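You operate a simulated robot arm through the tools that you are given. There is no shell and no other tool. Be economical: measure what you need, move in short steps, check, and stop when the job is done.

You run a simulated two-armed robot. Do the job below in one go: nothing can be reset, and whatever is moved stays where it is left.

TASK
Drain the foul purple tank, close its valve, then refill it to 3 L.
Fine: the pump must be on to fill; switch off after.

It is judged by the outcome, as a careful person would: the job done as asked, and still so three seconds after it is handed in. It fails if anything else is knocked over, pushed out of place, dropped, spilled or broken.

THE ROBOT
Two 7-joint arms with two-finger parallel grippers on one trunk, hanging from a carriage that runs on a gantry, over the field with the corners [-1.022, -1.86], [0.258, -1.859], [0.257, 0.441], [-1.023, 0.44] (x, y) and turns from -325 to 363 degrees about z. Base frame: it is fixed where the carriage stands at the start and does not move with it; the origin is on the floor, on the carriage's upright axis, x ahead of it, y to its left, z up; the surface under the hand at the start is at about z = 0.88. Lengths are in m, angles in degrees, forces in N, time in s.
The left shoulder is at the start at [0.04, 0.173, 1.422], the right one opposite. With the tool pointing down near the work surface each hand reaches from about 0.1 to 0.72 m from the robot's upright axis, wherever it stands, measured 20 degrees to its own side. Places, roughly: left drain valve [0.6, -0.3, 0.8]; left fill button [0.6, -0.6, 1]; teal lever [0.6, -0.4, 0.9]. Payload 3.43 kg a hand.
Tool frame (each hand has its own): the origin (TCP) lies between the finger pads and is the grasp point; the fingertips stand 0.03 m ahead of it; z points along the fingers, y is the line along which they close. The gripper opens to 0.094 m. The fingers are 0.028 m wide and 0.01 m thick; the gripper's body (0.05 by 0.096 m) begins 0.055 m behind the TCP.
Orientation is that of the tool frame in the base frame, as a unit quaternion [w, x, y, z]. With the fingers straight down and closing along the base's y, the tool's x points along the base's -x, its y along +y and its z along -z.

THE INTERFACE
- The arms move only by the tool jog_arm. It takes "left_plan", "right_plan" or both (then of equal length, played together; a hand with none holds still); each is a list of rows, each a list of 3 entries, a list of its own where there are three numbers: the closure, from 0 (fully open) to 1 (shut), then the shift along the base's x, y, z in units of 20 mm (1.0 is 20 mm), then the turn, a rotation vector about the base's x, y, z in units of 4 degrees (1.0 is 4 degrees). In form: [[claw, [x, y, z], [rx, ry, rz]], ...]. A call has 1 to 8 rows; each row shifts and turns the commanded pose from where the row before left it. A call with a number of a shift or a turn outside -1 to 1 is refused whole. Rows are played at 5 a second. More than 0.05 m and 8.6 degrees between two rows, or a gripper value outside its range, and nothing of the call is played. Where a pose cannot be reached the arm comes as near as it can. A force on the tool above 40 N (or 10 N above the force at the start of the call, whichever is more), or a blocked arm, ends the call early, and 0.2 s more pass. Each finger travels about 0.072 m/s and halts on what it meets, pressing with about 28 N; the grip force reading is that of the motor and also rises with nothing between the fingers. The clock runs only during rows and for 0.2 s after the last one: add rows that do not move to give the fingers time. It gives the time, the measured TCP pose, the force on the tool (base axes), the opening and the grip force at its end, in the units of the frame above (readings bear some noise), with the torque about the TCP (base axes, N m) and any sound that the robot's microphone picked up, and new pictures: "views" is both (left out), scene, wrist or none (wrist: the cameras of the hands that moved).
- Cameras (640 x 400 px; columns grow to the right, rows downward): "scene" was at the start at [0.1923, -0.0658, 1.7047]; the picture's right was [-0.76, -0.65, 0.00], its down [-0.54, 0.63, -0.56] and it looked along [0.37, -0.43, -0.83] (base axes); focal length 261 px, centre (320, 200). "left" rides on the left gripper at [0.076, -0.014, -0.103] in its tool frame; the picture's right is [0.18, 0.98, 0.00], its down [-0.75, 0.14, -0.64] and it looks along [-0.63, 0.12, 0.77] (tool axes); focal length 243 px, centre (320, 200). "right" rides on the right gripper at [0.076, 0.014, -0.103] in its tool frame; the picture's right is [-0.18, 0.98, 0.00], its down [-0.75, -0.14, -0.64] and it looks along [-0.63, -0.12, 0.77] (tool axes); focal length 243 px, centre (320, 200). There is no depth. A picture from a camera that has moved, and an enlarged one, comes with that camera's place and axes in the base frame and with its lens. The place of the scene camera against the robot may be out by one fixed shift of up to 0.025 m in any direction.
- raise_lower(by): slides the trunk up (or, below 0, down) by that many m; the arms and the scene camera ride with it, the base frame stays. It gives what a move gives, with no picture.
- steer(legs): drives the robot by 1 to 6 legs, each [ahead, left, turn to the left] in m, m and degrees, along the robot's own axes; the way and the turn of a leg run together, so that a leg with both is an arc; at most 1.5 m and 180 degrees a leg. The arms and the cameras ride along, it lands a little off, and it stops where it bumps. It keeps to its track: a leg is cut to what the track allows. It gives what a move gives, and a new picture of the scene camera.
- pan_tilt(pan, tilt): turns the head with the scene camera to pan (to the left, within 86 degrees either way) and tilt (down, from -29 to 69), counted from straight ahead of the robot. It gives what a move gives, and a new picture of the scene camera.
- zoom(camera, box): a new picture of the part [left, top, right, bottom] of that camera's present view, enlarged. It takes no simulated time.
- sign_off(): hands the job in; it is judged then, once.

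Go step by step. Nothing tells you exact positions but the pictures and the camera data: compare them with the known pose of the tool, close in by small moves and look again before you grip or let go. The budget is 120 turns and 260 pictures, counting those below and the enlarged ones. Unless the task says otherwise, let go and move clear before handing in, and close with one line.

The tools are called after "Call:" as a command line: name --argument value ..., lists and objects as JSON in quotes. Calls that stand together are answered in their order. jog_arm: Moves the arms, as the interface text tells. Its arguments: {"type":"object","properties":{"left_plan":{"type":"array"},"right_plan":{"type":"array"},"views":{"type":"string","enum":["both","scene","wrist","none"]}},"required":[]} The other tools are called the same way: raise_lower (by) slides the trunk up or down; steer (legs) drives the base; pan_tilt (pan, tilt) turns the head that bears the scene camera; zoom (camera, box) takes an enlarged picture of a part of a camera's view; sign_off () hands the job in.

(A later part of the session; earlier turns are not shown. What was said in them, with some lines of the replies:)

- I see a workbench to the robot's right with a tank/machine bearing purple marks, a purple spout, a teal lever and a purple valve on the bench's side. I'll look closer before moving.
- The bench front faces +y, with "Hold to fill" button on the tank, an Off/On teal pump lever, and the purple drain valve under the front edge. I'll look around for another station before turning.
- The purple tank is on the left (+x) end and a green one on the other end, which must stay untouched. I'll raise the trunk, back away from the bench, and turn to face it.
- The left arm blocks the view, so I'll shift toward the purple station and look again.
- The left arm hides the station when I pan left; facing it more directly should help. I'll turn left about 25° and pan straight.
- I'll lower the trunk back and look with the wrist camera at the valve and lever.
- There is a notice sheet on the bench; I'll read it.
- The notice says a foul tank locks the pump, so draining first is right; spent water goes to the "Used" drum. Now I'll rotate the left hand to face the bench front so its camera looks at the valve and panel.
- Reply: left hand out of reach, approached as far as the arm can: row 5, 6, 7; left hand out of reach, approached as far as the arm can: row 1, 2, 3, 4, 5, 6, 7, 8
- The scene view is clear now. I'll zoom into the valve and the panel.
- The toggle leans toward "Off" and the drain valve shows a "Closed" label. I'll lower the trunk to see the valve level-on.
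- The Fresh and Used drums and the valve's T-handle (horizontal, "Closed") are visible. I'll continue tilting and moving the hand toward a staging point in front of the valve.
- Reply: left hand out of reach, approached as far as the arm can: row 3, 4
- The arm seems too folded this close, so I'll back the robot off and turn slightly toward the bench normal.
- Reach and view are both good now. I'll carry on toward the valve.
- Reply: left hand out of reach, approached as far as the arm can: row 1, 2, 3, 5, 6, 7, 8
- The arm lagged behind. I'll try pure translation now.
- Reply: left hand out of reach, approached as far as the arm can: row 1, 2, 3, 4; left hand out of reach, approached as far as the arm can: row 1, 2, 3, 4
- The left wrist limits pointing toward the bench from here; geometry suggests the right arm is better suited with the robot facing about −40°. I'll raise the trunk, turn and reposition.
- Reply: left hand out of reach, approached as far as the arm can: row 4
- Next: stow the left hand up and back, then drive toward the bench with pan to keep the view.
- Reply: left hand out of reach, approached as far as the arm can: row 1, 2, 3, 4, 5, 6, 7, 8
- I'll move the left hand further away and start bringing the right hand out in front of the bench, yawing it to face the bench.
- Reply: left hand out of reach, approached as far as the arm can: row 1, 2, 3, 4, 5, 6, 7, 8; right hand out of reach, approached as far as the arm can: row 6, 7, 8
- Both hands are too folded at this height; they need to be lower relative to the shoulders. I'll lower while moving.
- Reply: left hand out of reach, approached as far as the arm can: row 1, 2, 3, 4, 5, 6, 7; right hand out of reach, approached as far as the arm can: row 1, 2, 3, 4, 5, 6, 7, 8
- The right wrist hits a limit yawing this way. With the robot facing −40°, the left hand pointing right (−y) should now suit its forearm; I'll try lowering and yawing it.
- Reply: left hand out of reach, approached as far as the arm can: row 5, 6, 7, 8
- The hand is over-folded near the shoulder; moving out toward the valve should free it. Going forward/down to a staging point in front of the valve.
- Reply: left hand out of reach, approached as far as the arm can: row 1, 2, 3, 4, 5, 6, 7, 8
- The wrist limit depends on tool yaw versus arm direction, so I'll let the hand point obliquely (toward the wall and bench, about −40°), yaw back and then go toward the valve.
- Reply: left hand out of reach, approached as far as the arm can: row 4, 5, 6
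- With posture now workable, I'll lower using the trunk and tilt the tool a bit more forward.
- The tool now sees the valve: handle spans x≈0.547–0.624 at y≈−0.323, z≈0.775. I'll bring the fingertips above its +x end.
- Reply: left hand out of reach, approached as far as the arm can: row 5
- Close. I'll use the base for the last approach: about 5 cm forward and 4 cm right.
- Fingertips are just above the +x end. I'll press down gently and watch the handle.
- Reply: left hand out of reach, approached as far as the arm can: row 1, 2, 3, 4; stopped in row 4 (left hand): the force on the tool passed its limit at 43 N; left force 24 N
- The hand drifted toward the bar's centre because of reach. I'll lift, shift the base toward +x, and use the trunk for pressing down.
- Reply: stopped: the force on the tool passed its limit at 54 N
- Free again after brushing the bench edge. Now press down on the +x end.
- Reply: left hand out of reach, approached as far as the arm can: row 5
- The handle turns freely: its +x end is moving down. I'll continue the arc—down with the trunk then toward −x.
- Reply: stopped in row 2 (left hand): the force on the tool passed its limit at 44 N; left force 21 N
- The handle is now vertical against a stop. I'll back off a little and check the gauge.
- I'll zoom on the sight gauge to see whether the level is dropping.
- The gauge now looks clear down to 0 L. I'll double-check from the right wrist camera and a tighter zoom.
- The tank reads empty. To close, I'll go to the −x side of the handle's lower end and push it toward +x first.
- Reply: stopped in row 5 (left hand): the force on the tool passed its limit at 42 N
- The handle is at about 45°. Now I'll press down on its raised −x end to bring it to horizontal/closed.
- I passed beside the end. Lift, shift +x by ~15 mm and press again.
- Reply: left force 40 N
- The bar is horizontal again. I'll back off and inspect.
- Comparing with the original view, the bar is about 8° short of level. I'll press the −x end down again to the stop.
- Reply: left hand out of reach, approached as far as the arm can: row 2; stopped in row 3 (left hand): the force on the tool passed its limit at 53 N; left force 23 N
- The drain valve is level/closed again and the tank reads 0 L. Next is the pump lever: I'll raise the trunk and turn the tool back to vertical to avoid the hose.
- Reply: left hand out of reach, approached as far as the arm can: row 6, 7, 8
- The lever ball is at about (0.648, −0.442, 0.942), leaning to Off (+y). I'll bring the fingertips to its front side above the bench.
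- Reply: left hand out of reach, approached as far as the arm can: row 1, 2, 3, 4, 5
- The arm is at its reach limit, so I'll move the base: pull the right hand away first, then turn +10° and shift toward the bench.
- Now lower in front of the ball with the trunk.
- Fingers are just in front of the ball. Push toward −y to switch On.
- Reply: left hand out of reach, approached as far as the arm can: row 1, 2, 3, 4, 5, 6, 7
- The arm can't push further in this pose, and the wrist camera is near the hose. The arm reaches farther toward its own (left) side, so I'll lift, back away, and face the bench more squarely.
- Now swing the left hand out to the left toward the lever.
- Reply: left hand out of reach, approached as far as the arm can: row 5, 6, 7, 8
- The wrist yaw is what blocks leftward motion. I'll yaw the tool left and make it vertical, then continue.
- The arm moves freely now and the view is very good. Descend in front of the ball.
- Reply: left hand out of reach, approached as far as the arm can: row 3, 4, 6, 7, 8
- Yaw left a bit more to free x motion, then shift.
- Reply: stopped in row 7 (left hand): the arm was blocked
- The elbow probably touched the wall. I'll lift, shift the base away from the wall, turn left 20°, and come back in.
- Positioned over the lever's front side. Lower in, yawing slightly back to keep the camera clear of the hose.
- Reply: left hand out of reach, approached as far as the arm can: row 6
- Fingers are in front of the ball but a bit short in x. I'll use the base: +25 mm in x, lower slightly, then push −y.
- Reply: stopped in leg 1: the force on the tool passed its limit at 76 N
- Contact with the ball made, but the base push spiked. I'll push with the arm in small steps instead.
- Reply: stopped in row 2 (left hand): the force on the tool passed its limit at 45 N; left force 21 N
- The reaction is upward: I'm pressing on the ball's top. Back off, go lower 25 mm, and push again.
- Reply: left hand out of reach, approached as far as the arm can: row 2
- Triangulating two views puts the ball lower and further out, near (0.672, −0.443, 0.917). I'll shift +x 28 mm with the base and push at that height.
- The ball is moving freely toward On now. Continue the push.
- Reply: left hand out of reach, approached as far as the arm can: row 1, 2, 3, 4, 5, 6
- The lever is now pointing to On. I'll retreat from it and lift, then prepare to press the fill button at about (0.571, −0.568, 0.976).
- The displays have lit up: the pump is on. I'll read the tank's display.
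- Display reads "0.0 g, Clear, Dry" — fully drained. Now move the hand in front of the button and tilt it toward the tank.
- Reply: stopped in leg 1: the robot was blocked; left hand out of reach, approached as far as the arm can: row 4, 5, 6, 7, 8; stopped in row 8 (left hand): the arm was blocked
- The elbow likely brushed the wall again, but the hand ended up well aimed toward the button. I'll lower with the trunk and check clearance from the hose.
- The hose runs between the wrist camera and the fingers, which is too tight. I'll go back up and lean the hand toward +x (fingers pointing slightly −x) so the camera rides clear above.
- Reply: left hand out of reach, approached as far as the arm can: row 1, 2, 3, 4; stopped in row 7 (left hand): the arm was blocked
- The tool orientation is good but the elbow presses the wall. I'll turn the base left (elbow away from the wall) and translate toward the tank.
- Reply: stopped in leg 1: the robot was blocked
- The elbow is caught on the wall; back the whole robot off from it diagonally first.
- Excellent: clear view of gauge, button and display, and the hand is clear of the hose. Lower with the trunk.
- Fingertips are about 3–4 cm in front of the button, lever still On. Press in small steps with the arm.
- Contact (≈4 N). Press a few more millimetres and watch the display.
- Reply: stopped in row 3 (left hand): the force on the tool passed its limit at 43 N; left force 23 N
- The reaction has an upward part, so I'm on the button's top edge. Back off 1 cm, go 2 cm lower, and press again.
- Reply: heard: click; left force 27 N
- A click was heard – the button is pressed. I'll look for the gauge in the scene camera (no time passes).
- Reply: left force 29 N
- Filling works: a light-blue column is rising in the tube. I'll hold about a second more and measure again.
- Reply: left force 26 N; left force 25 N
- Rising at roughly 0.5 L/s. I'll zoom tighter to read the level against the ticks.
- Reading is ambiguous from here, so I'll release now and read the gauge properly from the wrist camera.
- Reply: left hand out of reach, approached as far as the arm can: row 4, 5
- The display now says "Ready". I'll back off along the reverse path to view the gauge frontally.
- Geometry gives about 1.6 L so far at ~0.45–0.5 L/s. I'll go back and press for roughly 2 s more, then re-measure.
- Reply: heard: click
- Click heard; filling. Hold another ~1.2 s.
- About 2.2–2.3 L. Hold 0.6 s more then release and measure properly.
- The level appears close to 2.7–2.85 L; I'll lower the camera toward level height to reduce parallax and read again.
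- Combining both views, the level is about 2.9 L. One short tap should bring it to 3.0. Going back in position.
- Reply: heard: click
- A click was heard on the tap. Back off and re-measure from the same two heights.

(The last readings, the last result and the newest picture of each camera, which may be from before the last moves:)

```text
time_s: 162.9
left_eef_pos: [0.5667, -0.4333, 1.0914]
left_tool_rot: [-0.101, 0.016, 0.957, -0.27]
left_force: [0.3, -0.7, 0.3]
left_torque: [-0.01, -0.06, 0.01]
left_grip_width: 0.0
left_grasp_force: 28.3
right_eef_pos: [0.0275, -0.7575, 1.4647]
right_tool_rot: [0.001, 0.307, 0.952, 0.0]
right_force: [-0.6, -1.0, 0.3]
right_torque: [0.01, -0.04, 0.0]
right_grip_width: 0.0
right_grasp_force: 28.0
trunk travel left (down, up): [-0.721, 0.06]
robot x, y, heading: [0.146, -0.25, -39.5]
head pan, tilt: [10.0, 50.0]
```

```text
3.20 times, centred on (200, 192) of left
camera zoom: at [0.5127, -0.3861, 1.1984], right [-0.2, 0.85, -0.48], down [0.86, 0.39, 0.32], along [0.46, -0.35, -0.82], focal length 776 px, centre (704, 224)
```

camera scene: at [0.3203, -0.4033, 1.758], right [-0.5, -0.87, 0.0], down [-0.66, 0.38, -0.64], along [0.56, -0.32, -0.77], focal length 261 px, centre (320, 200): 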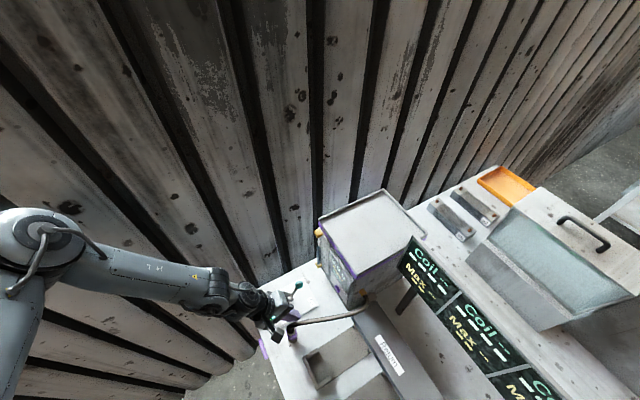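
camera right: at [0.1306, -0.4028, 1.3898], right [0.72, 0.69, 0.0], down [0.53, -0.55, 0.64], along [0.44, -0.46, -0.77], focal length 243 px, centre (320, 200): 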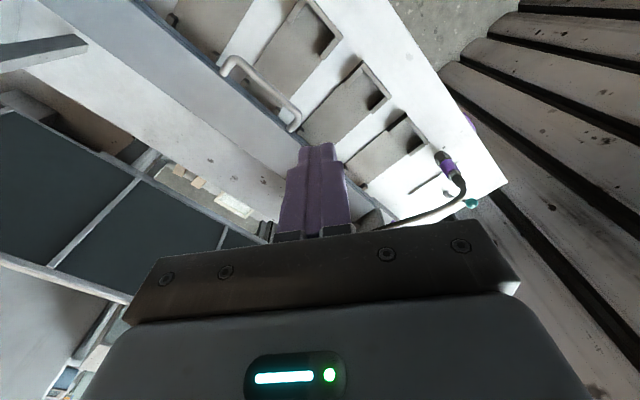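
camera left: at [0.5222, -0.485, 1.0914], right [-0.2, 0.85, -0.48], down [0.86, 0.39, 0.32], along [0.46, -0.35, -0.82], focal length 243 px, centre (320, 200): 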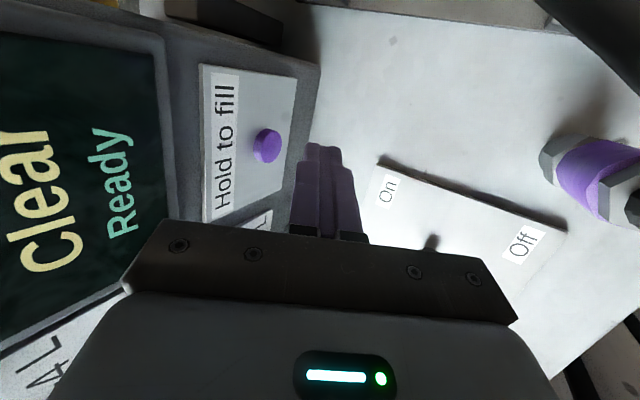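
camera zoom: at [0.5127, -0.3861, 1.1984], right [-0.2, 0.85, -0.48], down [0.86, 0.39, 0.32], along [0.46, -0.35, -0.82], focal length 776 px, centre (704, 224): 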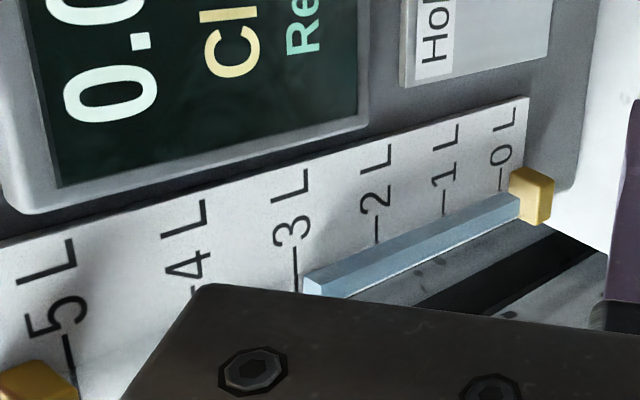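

The level now reads ≈3.0 L. Next: switch the pump off by hooking the lever ball from behind. First move toward +x at a safe height with the arm.

Call:
jog_arm --left_plan '[[1, [1, 0, 0], [0, 0, 0.5]], [1, [1, 0, 0], [0, 0, 0.5]], [1, [1, 0, 0], [0, 0, 0.5]], [1, [1, 0, 0], [0, 0, 0.5]], [1, [1, 0, 0], [0, 0, 0.5]]]' --views "both"

```text
time_s: 164.1
left_eef_pos: [0.6649, -0.4328, 1.091]
left_tool_rot: [-0.076, -0.068, 0.955, -0.278]
left_force: [-0.3, 0.3, -0.3]
left_torque: [0.03, 0.01, -0.03]
left_grip_width: 0.0001
left_grasp_force: 27.6
right_eef_pos: [0.0284, -0.7562, 1.4643]
right_tool_rot: [0.0, 0.306, 0.952, 0.001]
right_force: [0.3, -0.5, 0.1]
right_torque: [-0.02, 0.04, -0.01]
right_grip_width: 0.0001
right_grasp_force: 27.9
trunk travel left (down, up): [-0.721, 0.06]
robot x, y, heading: [0.1429, -0.2517, -39.6]
head pan, tilt: [10.0, 50.0]
camera scene: at [0.3203, -0.4035, 1.858], right [-0.5, -0.87, 0.0], down [-0.66, 0.38, -0.64], along [0.56, -0.32, -0.77], focal length 261 px, centre (320, 200)
camera left: at [0.6044, -0.396, 1.1979], right [-0.35, 0.81, -0.48], down [0.78, 0.53, 0.32], along [0.51, -0.26, -0.82], focal length 243 px, centre (320, 200)
```

scene: 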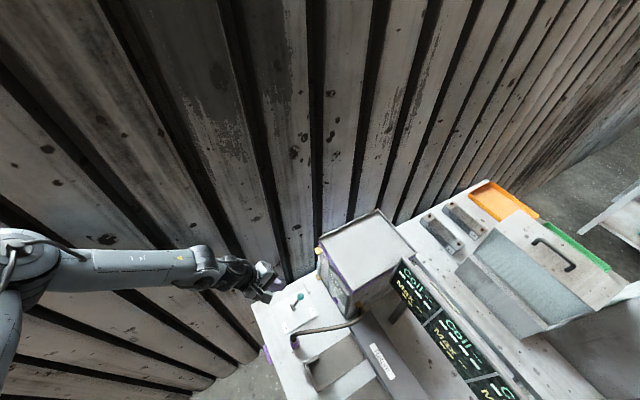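
left: 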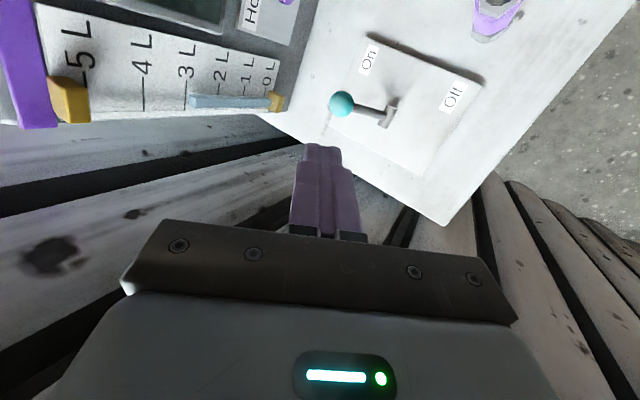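

The arm moves freely. Ball (On) is near (0.652, −0.507, 0.92). I'll come over and behind it.

Call:
jog_arm --left_plan '[[0.99, [-0.1, -0.5, -0.9], [0, 0, 0]], [1, [-0.1, -0.5, -0.9], [0, 0, 0]], [1, [-0.1, -0.5, -0.9], [0, 0, 0]], [1, [-0.1, -0.5, -0.9], [0, 0, 0]], [1, [-0.1, -0.5, -0.9], [0, 0, 0]], [1, [0, -0.7, 0], [0, 0, 0]], [1, [0, -0.7, 0], [0, 0, 0]]]' --views "wrist"

```text
time_s: 165.7
left_eef_pos: [0.6548, -0.511, 1.0027]
left_tool_rot: [-0.077, -0.067, 0.955, -0.279]
left_force: [0.4, 0.4, -0.4]
left_torque: [-0.03, -0.03, 0.0]
left_grip_width: 0.0
left_grasp_force: 28.5
right_eef_pos: [0.0279, -0.7575, 1.4632]
right_tool_rot: [0.0, 0.306, 0.952, 0.001]
right_force: [-0.3, -0.2, -0.3]
right_torque: [-0.03, -0.01, -0.01]
right_grip_width: 0.0
right_grasp_force: 27.7
trunk travel left (down, up): [-0.721, 0.06]
robot x, y, heading: [0.1438, -0.2542, -40.0]
head pan, tilt: [10.0, 50.0]
camera left: at [0.5947, -0.4738, 1.1085], right [-0.35, 0.81, -0.48], down [0.78, 0.53, 0.32], along [0.51, -0.26, -0.82], focal length 243 px, centre (320, 200)
```

left: 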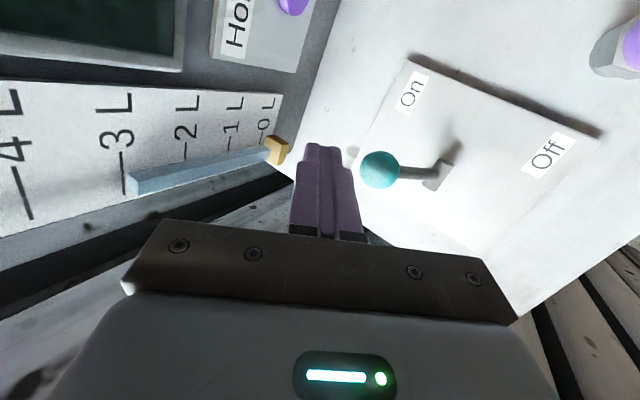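

Clear view: fingers are just behind the ball (−y side), and the gauge reads right at 3 L. Lower behind the ball and pull toward +y.

Call:
jog_arm --left_plan '[[1, [0, -0.5, 0], [0, 0, 0]], [1, [-0.2, 0, -0.9], [0, 0, 0]], [1, [0, 0, -0.9], [0, 0, 0]]]' --views "wrist"

```text
time_s: 166.5
left_eef_pos: [0.6521, -0.5208, 0.9667]
left_tool_rot: [-0.077, -0.068, 0.955, -0.278]
left_force: [0.3, 0.6, -0.8]
left_torque: [-0.02, 0.01, 0.0]
left_grip_width: 0.0
left_grasp_force: 27.7
right_eef_pos: [0.0277, -0.7566, 1.4641]
right_tool_rot: [0.0, 0.307, 0.952, 0.001]
right_force: [0.0, 0.1, -0.1]
right_torque: [0.0, 0.06, 0.0]
right_grip_width: 0.0
right_grasp_force: 27.4
trunk travel left (down, up): [-0.721, 0.06]
robot x, y, heading: [0.1424, -0.2534, -39.7]
head pan, tilt: [10.0, 50.0]
camera left: at [0.5908, -0.4838, 1.0727], right [-0.35, 0.81, -0.48], down [0.78, 0.53, 0.32], along [0.51, -0.26, -0.82], focal length 243 px, centre (320, 200)
```

left: 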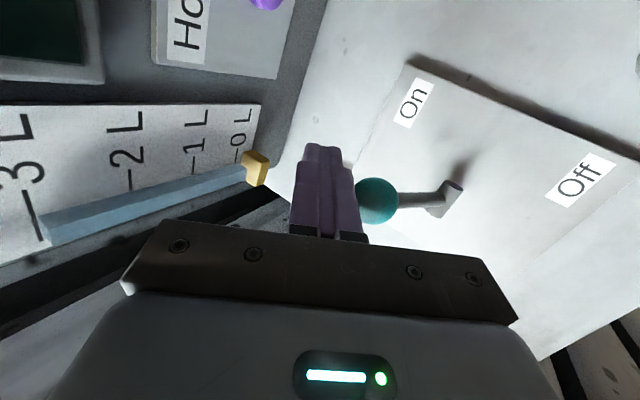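

At near level height the gauge reads 3 L exactly. Now pull the ball toward Off.

Call:
jog_arm --left_plan '[[1, [0, 0.4, 0], [0, 0, 0]], [1, [0, 0.5, 0], [0, 0, 0]], [1, [0, 0.5, 0], [0, 0, 0]], [1, [0, 0.5, 0], [0, 0, 0]], [1, [0, 0.5, 0], [0, 0, 0]], [1, [0, 0.5, 0], [0, 0, 0]]]' --views "wrist"

```text
time_s: 167.9
left_eef_pos: [0.6519, -0.4618, 0.9662]
left_tool_rot: [-0.077, -0.069, 0.955, -0.279]
left_force: [0.6, 0.0, -0.6]
left_torque: [0.01, 0.0, 0.02]
left_grip_width: 0.0003
left_grasp_force: 28.4
right_eef_pos: [0.0286, -0.7569, 1.4649]
right_tool_rot: [0.0, 0.307, 0.952, 0.001]
right_force: [-1.0, 0.8, 0.2]
right_torque: [0.02, 0.0, -0.01]
right_grip_width: 0.0001
right_grasp_force: 27.8
trunk travel left (down, up): [-0.721, 0.06]
robot x, y, heading: [0.1461, -0.2536, -40.0]
head pan, tilt: [10.0, 50.0]
camera left: at [0.5913, -0.4258, 1.0726], right [-0.35, 0.81, -0.48], down [0.78, 0.53, 0.32], along [0.51, -0.26, -0.82], focal length 243 px, centre (320, 200)
```

left: 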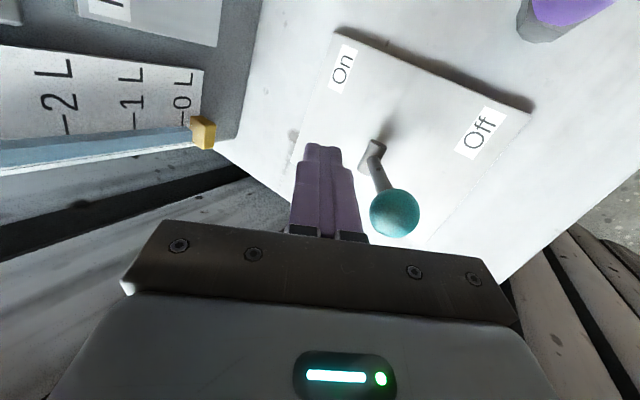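

The lever snapped over. I'll lift straight up and check the displays and lever.

Call:
jog_arm --left_plan '[[1, [0, 0, 1], [0, 0, 0]], [1, [0, 0, 1], [0, 0, 0]], [1, [0, 0, 1], [0, 0, 0]], [1, [0, 0, 1], [0, 0, 0]], [1, [0, 0, 1], [0, 0, 0]], [1, [0, 0, 0.5], [0, 0, 0]]]' --views "both"

```text
time_s: 169.3
left_eef_pos: [0.653, -0.4636, 1.077]
left_tool_rot: [-0.076, -0.066, 0.955, -0.278]
left_force: [-0.4, -0.4, -0.4]
left_torque: [-0.01, -0.01, -0.01]
left_grip_width: 0.0001
left_grasp_force: 28.5
right_eef_pos: [0.0281, -0.7549, 1.4635]
right_tool_rot: [0.001, 0.307, 0.952, 0.001]
right_force: [1.1, 0.1, 0.2]
right_torque: [-0.01, -0.04, 0.0]
right_grip_width: 0.0003
right_grasp_force: 28.0
trunk travel left (down, up): [-0.721, 0.06]
robot x, y, heading: [0.1442, -0.2511, -39.8]
head pan, tilt: [10.0, 50.0]
camera scene: at [0.3204, -0.4035, 1.858], right [-0.5, -0.87, 0.0], down [-0.66, 0.38, -0.64], along [0.56, -0.32, -0.77], focal length 261 px, centre (320, 200)
camera left: at [0.5919, -0.4263, 1.1827], right [-0.35, 0.81, -0.48], down [0.78, 0.53, 0.32], along [0.51, -0.26, -0.82], focal length 243 px, centre (320, 200)
```

scene: 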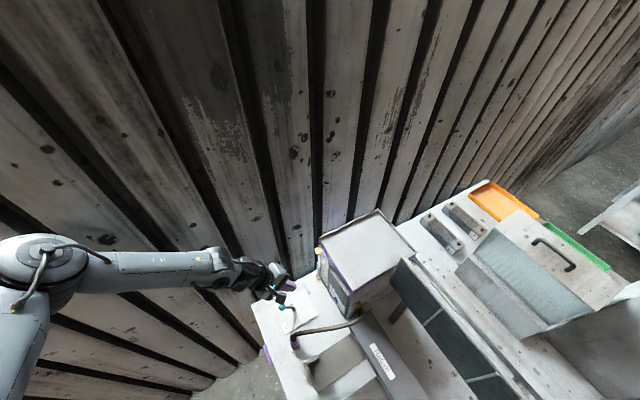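
left: 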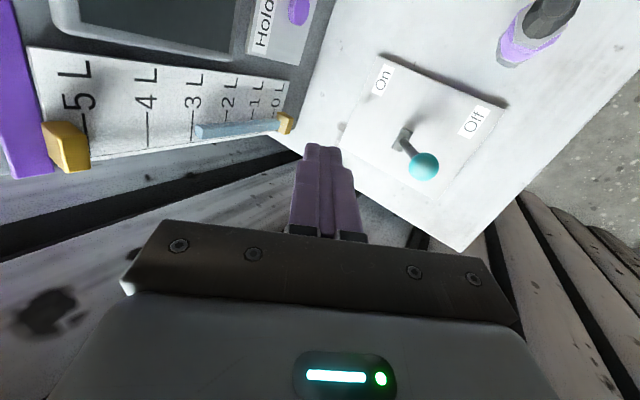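

Displays are dark: the pump is off, and the gauge still shows 3 L. I'll move clear and take a last look.

Call:
raise_lower --by 0.055

Call:
steer --legs '[[-0.12, 0.06, 0]]'

Call:
zoom --camera "left" --box '[0, 0, 640, 400]'

Call:
zoom --camera "scene" --box '[240, 180, 440, 400]'

```text
time_s: 170.3
left_eef_pos: [0.6541, -0.4622, 1.1308]
left_tool_rot: [-0.076, -0.067, 0.955, -0.278]
left_force: [-1.0, -0.2, -0.2]
left_torque: [0.0, 0.0, -0.03]
left_grip_width: 0.0
left_grasp_force: 27.8
right_eef_pos: [0.0278, -0.7568, 1.5187]
right_tool_rot: [0.001, 0.307, 0.952, 0.001]
right_force: [0.5, 0.0, 0.3]
right_torque: [-0.04, 0.0, -0.01]
right_grip_width: 0.0001
right_grasp_force: 27.7
trunk travel left (down, up): [-0.776, 0.005]
robot x, y, heading: [0.1454, -0.2499, -39.8]
head pan, tilt: [10.0, 50.0]
```

```text
time_s: 171.6
left_eef_pos: [0.5988, -0.3406, 1.1306]
left_tool_rot: [-0.077, -0.067, 0.955, -0.279]
left_force: [1.2, 0.4, -0.3]
left_torque: [0.0, 0.02, 0.0]
left_grip_width: 0.0
left_grasp_force: 27.8
right_eef_pos: [-0.0269, -0.6331, 1.5204]
right_tool_rot: [0.0, 0.306, 0.952, 0.001]
right_force: [-1.1, -0.4, -0.8]
right_torque: [0.03, 0.0, 0.03]
right_grip_width: 0.0
right_grasp_force: 28.3
trunk travel left (down, up): [-0.776, 0.005]
robot x, y, heading: [0.0892, -0.1236, -39.9]
head pan, tilt: [10.0, 50.0]
camera scene: at [0.2653, -0.2805, 1.913], right [-0.5, -0.87, 0.0], down [-0.66, 0.38, -0.64], along [0.56, -0.32, -0.77], focal length 261 px, centre (320, 200)
```

scene: 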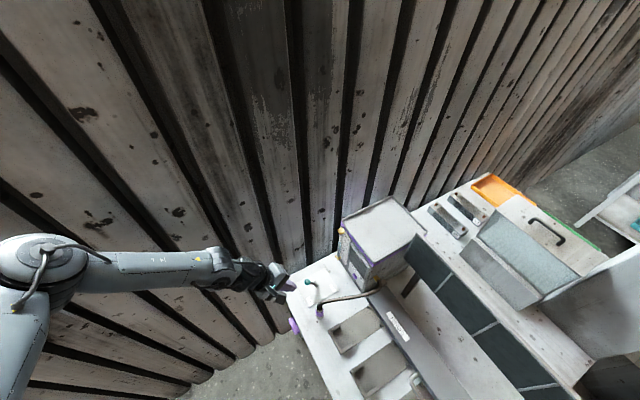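

```text
1.00 times, centred on (320, 200) of left (not enlarged: the box is as wide or as high as the picture)
camera zoom: at [0.5368, -0.3034, 1.2375], right [-0.35, 0.81, -0.48], down [0.78, 0.53, 0.32], along [0.51, -0.26, -0.82], focal length 243 px, centre (320, 200)
```

zoom: 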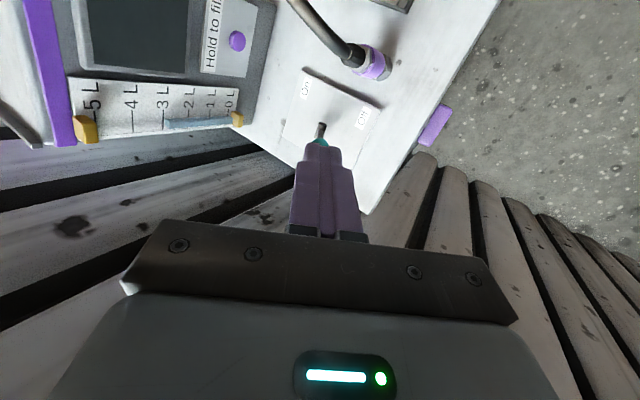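

```text
1.82 times, centred on (340, 290) of scene
camera zoom: at [0.2653, -0.2805, 1.913], right [-0.5, -0.87, 0.0], down [-0.66, 0.38, -0.64], along [0.56, -0.32, -0.77], focal length 474 px, centre (284, 36)
```

zoom: 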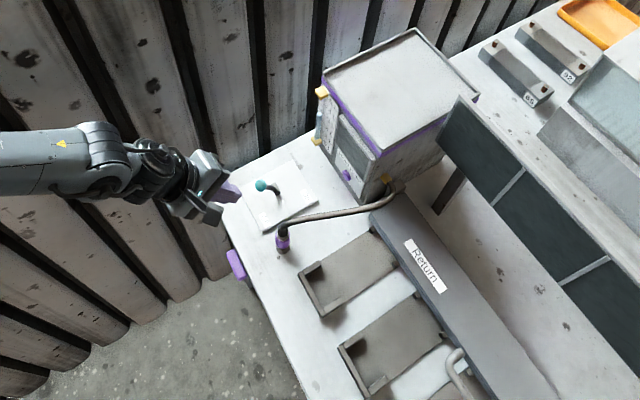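

Everything looks right: the gauge holds at 3 L, the valve is level/closed, the lever is at Off with the displays dark, and both hands are clear. I'm handing in.

Call:
sign_off

```text
The job is handed in.
```

The purple tank was drained until its display read "Dry", its drain valve was closed, it was refilled to about 3 L by the gauge, and the pump was switched off.
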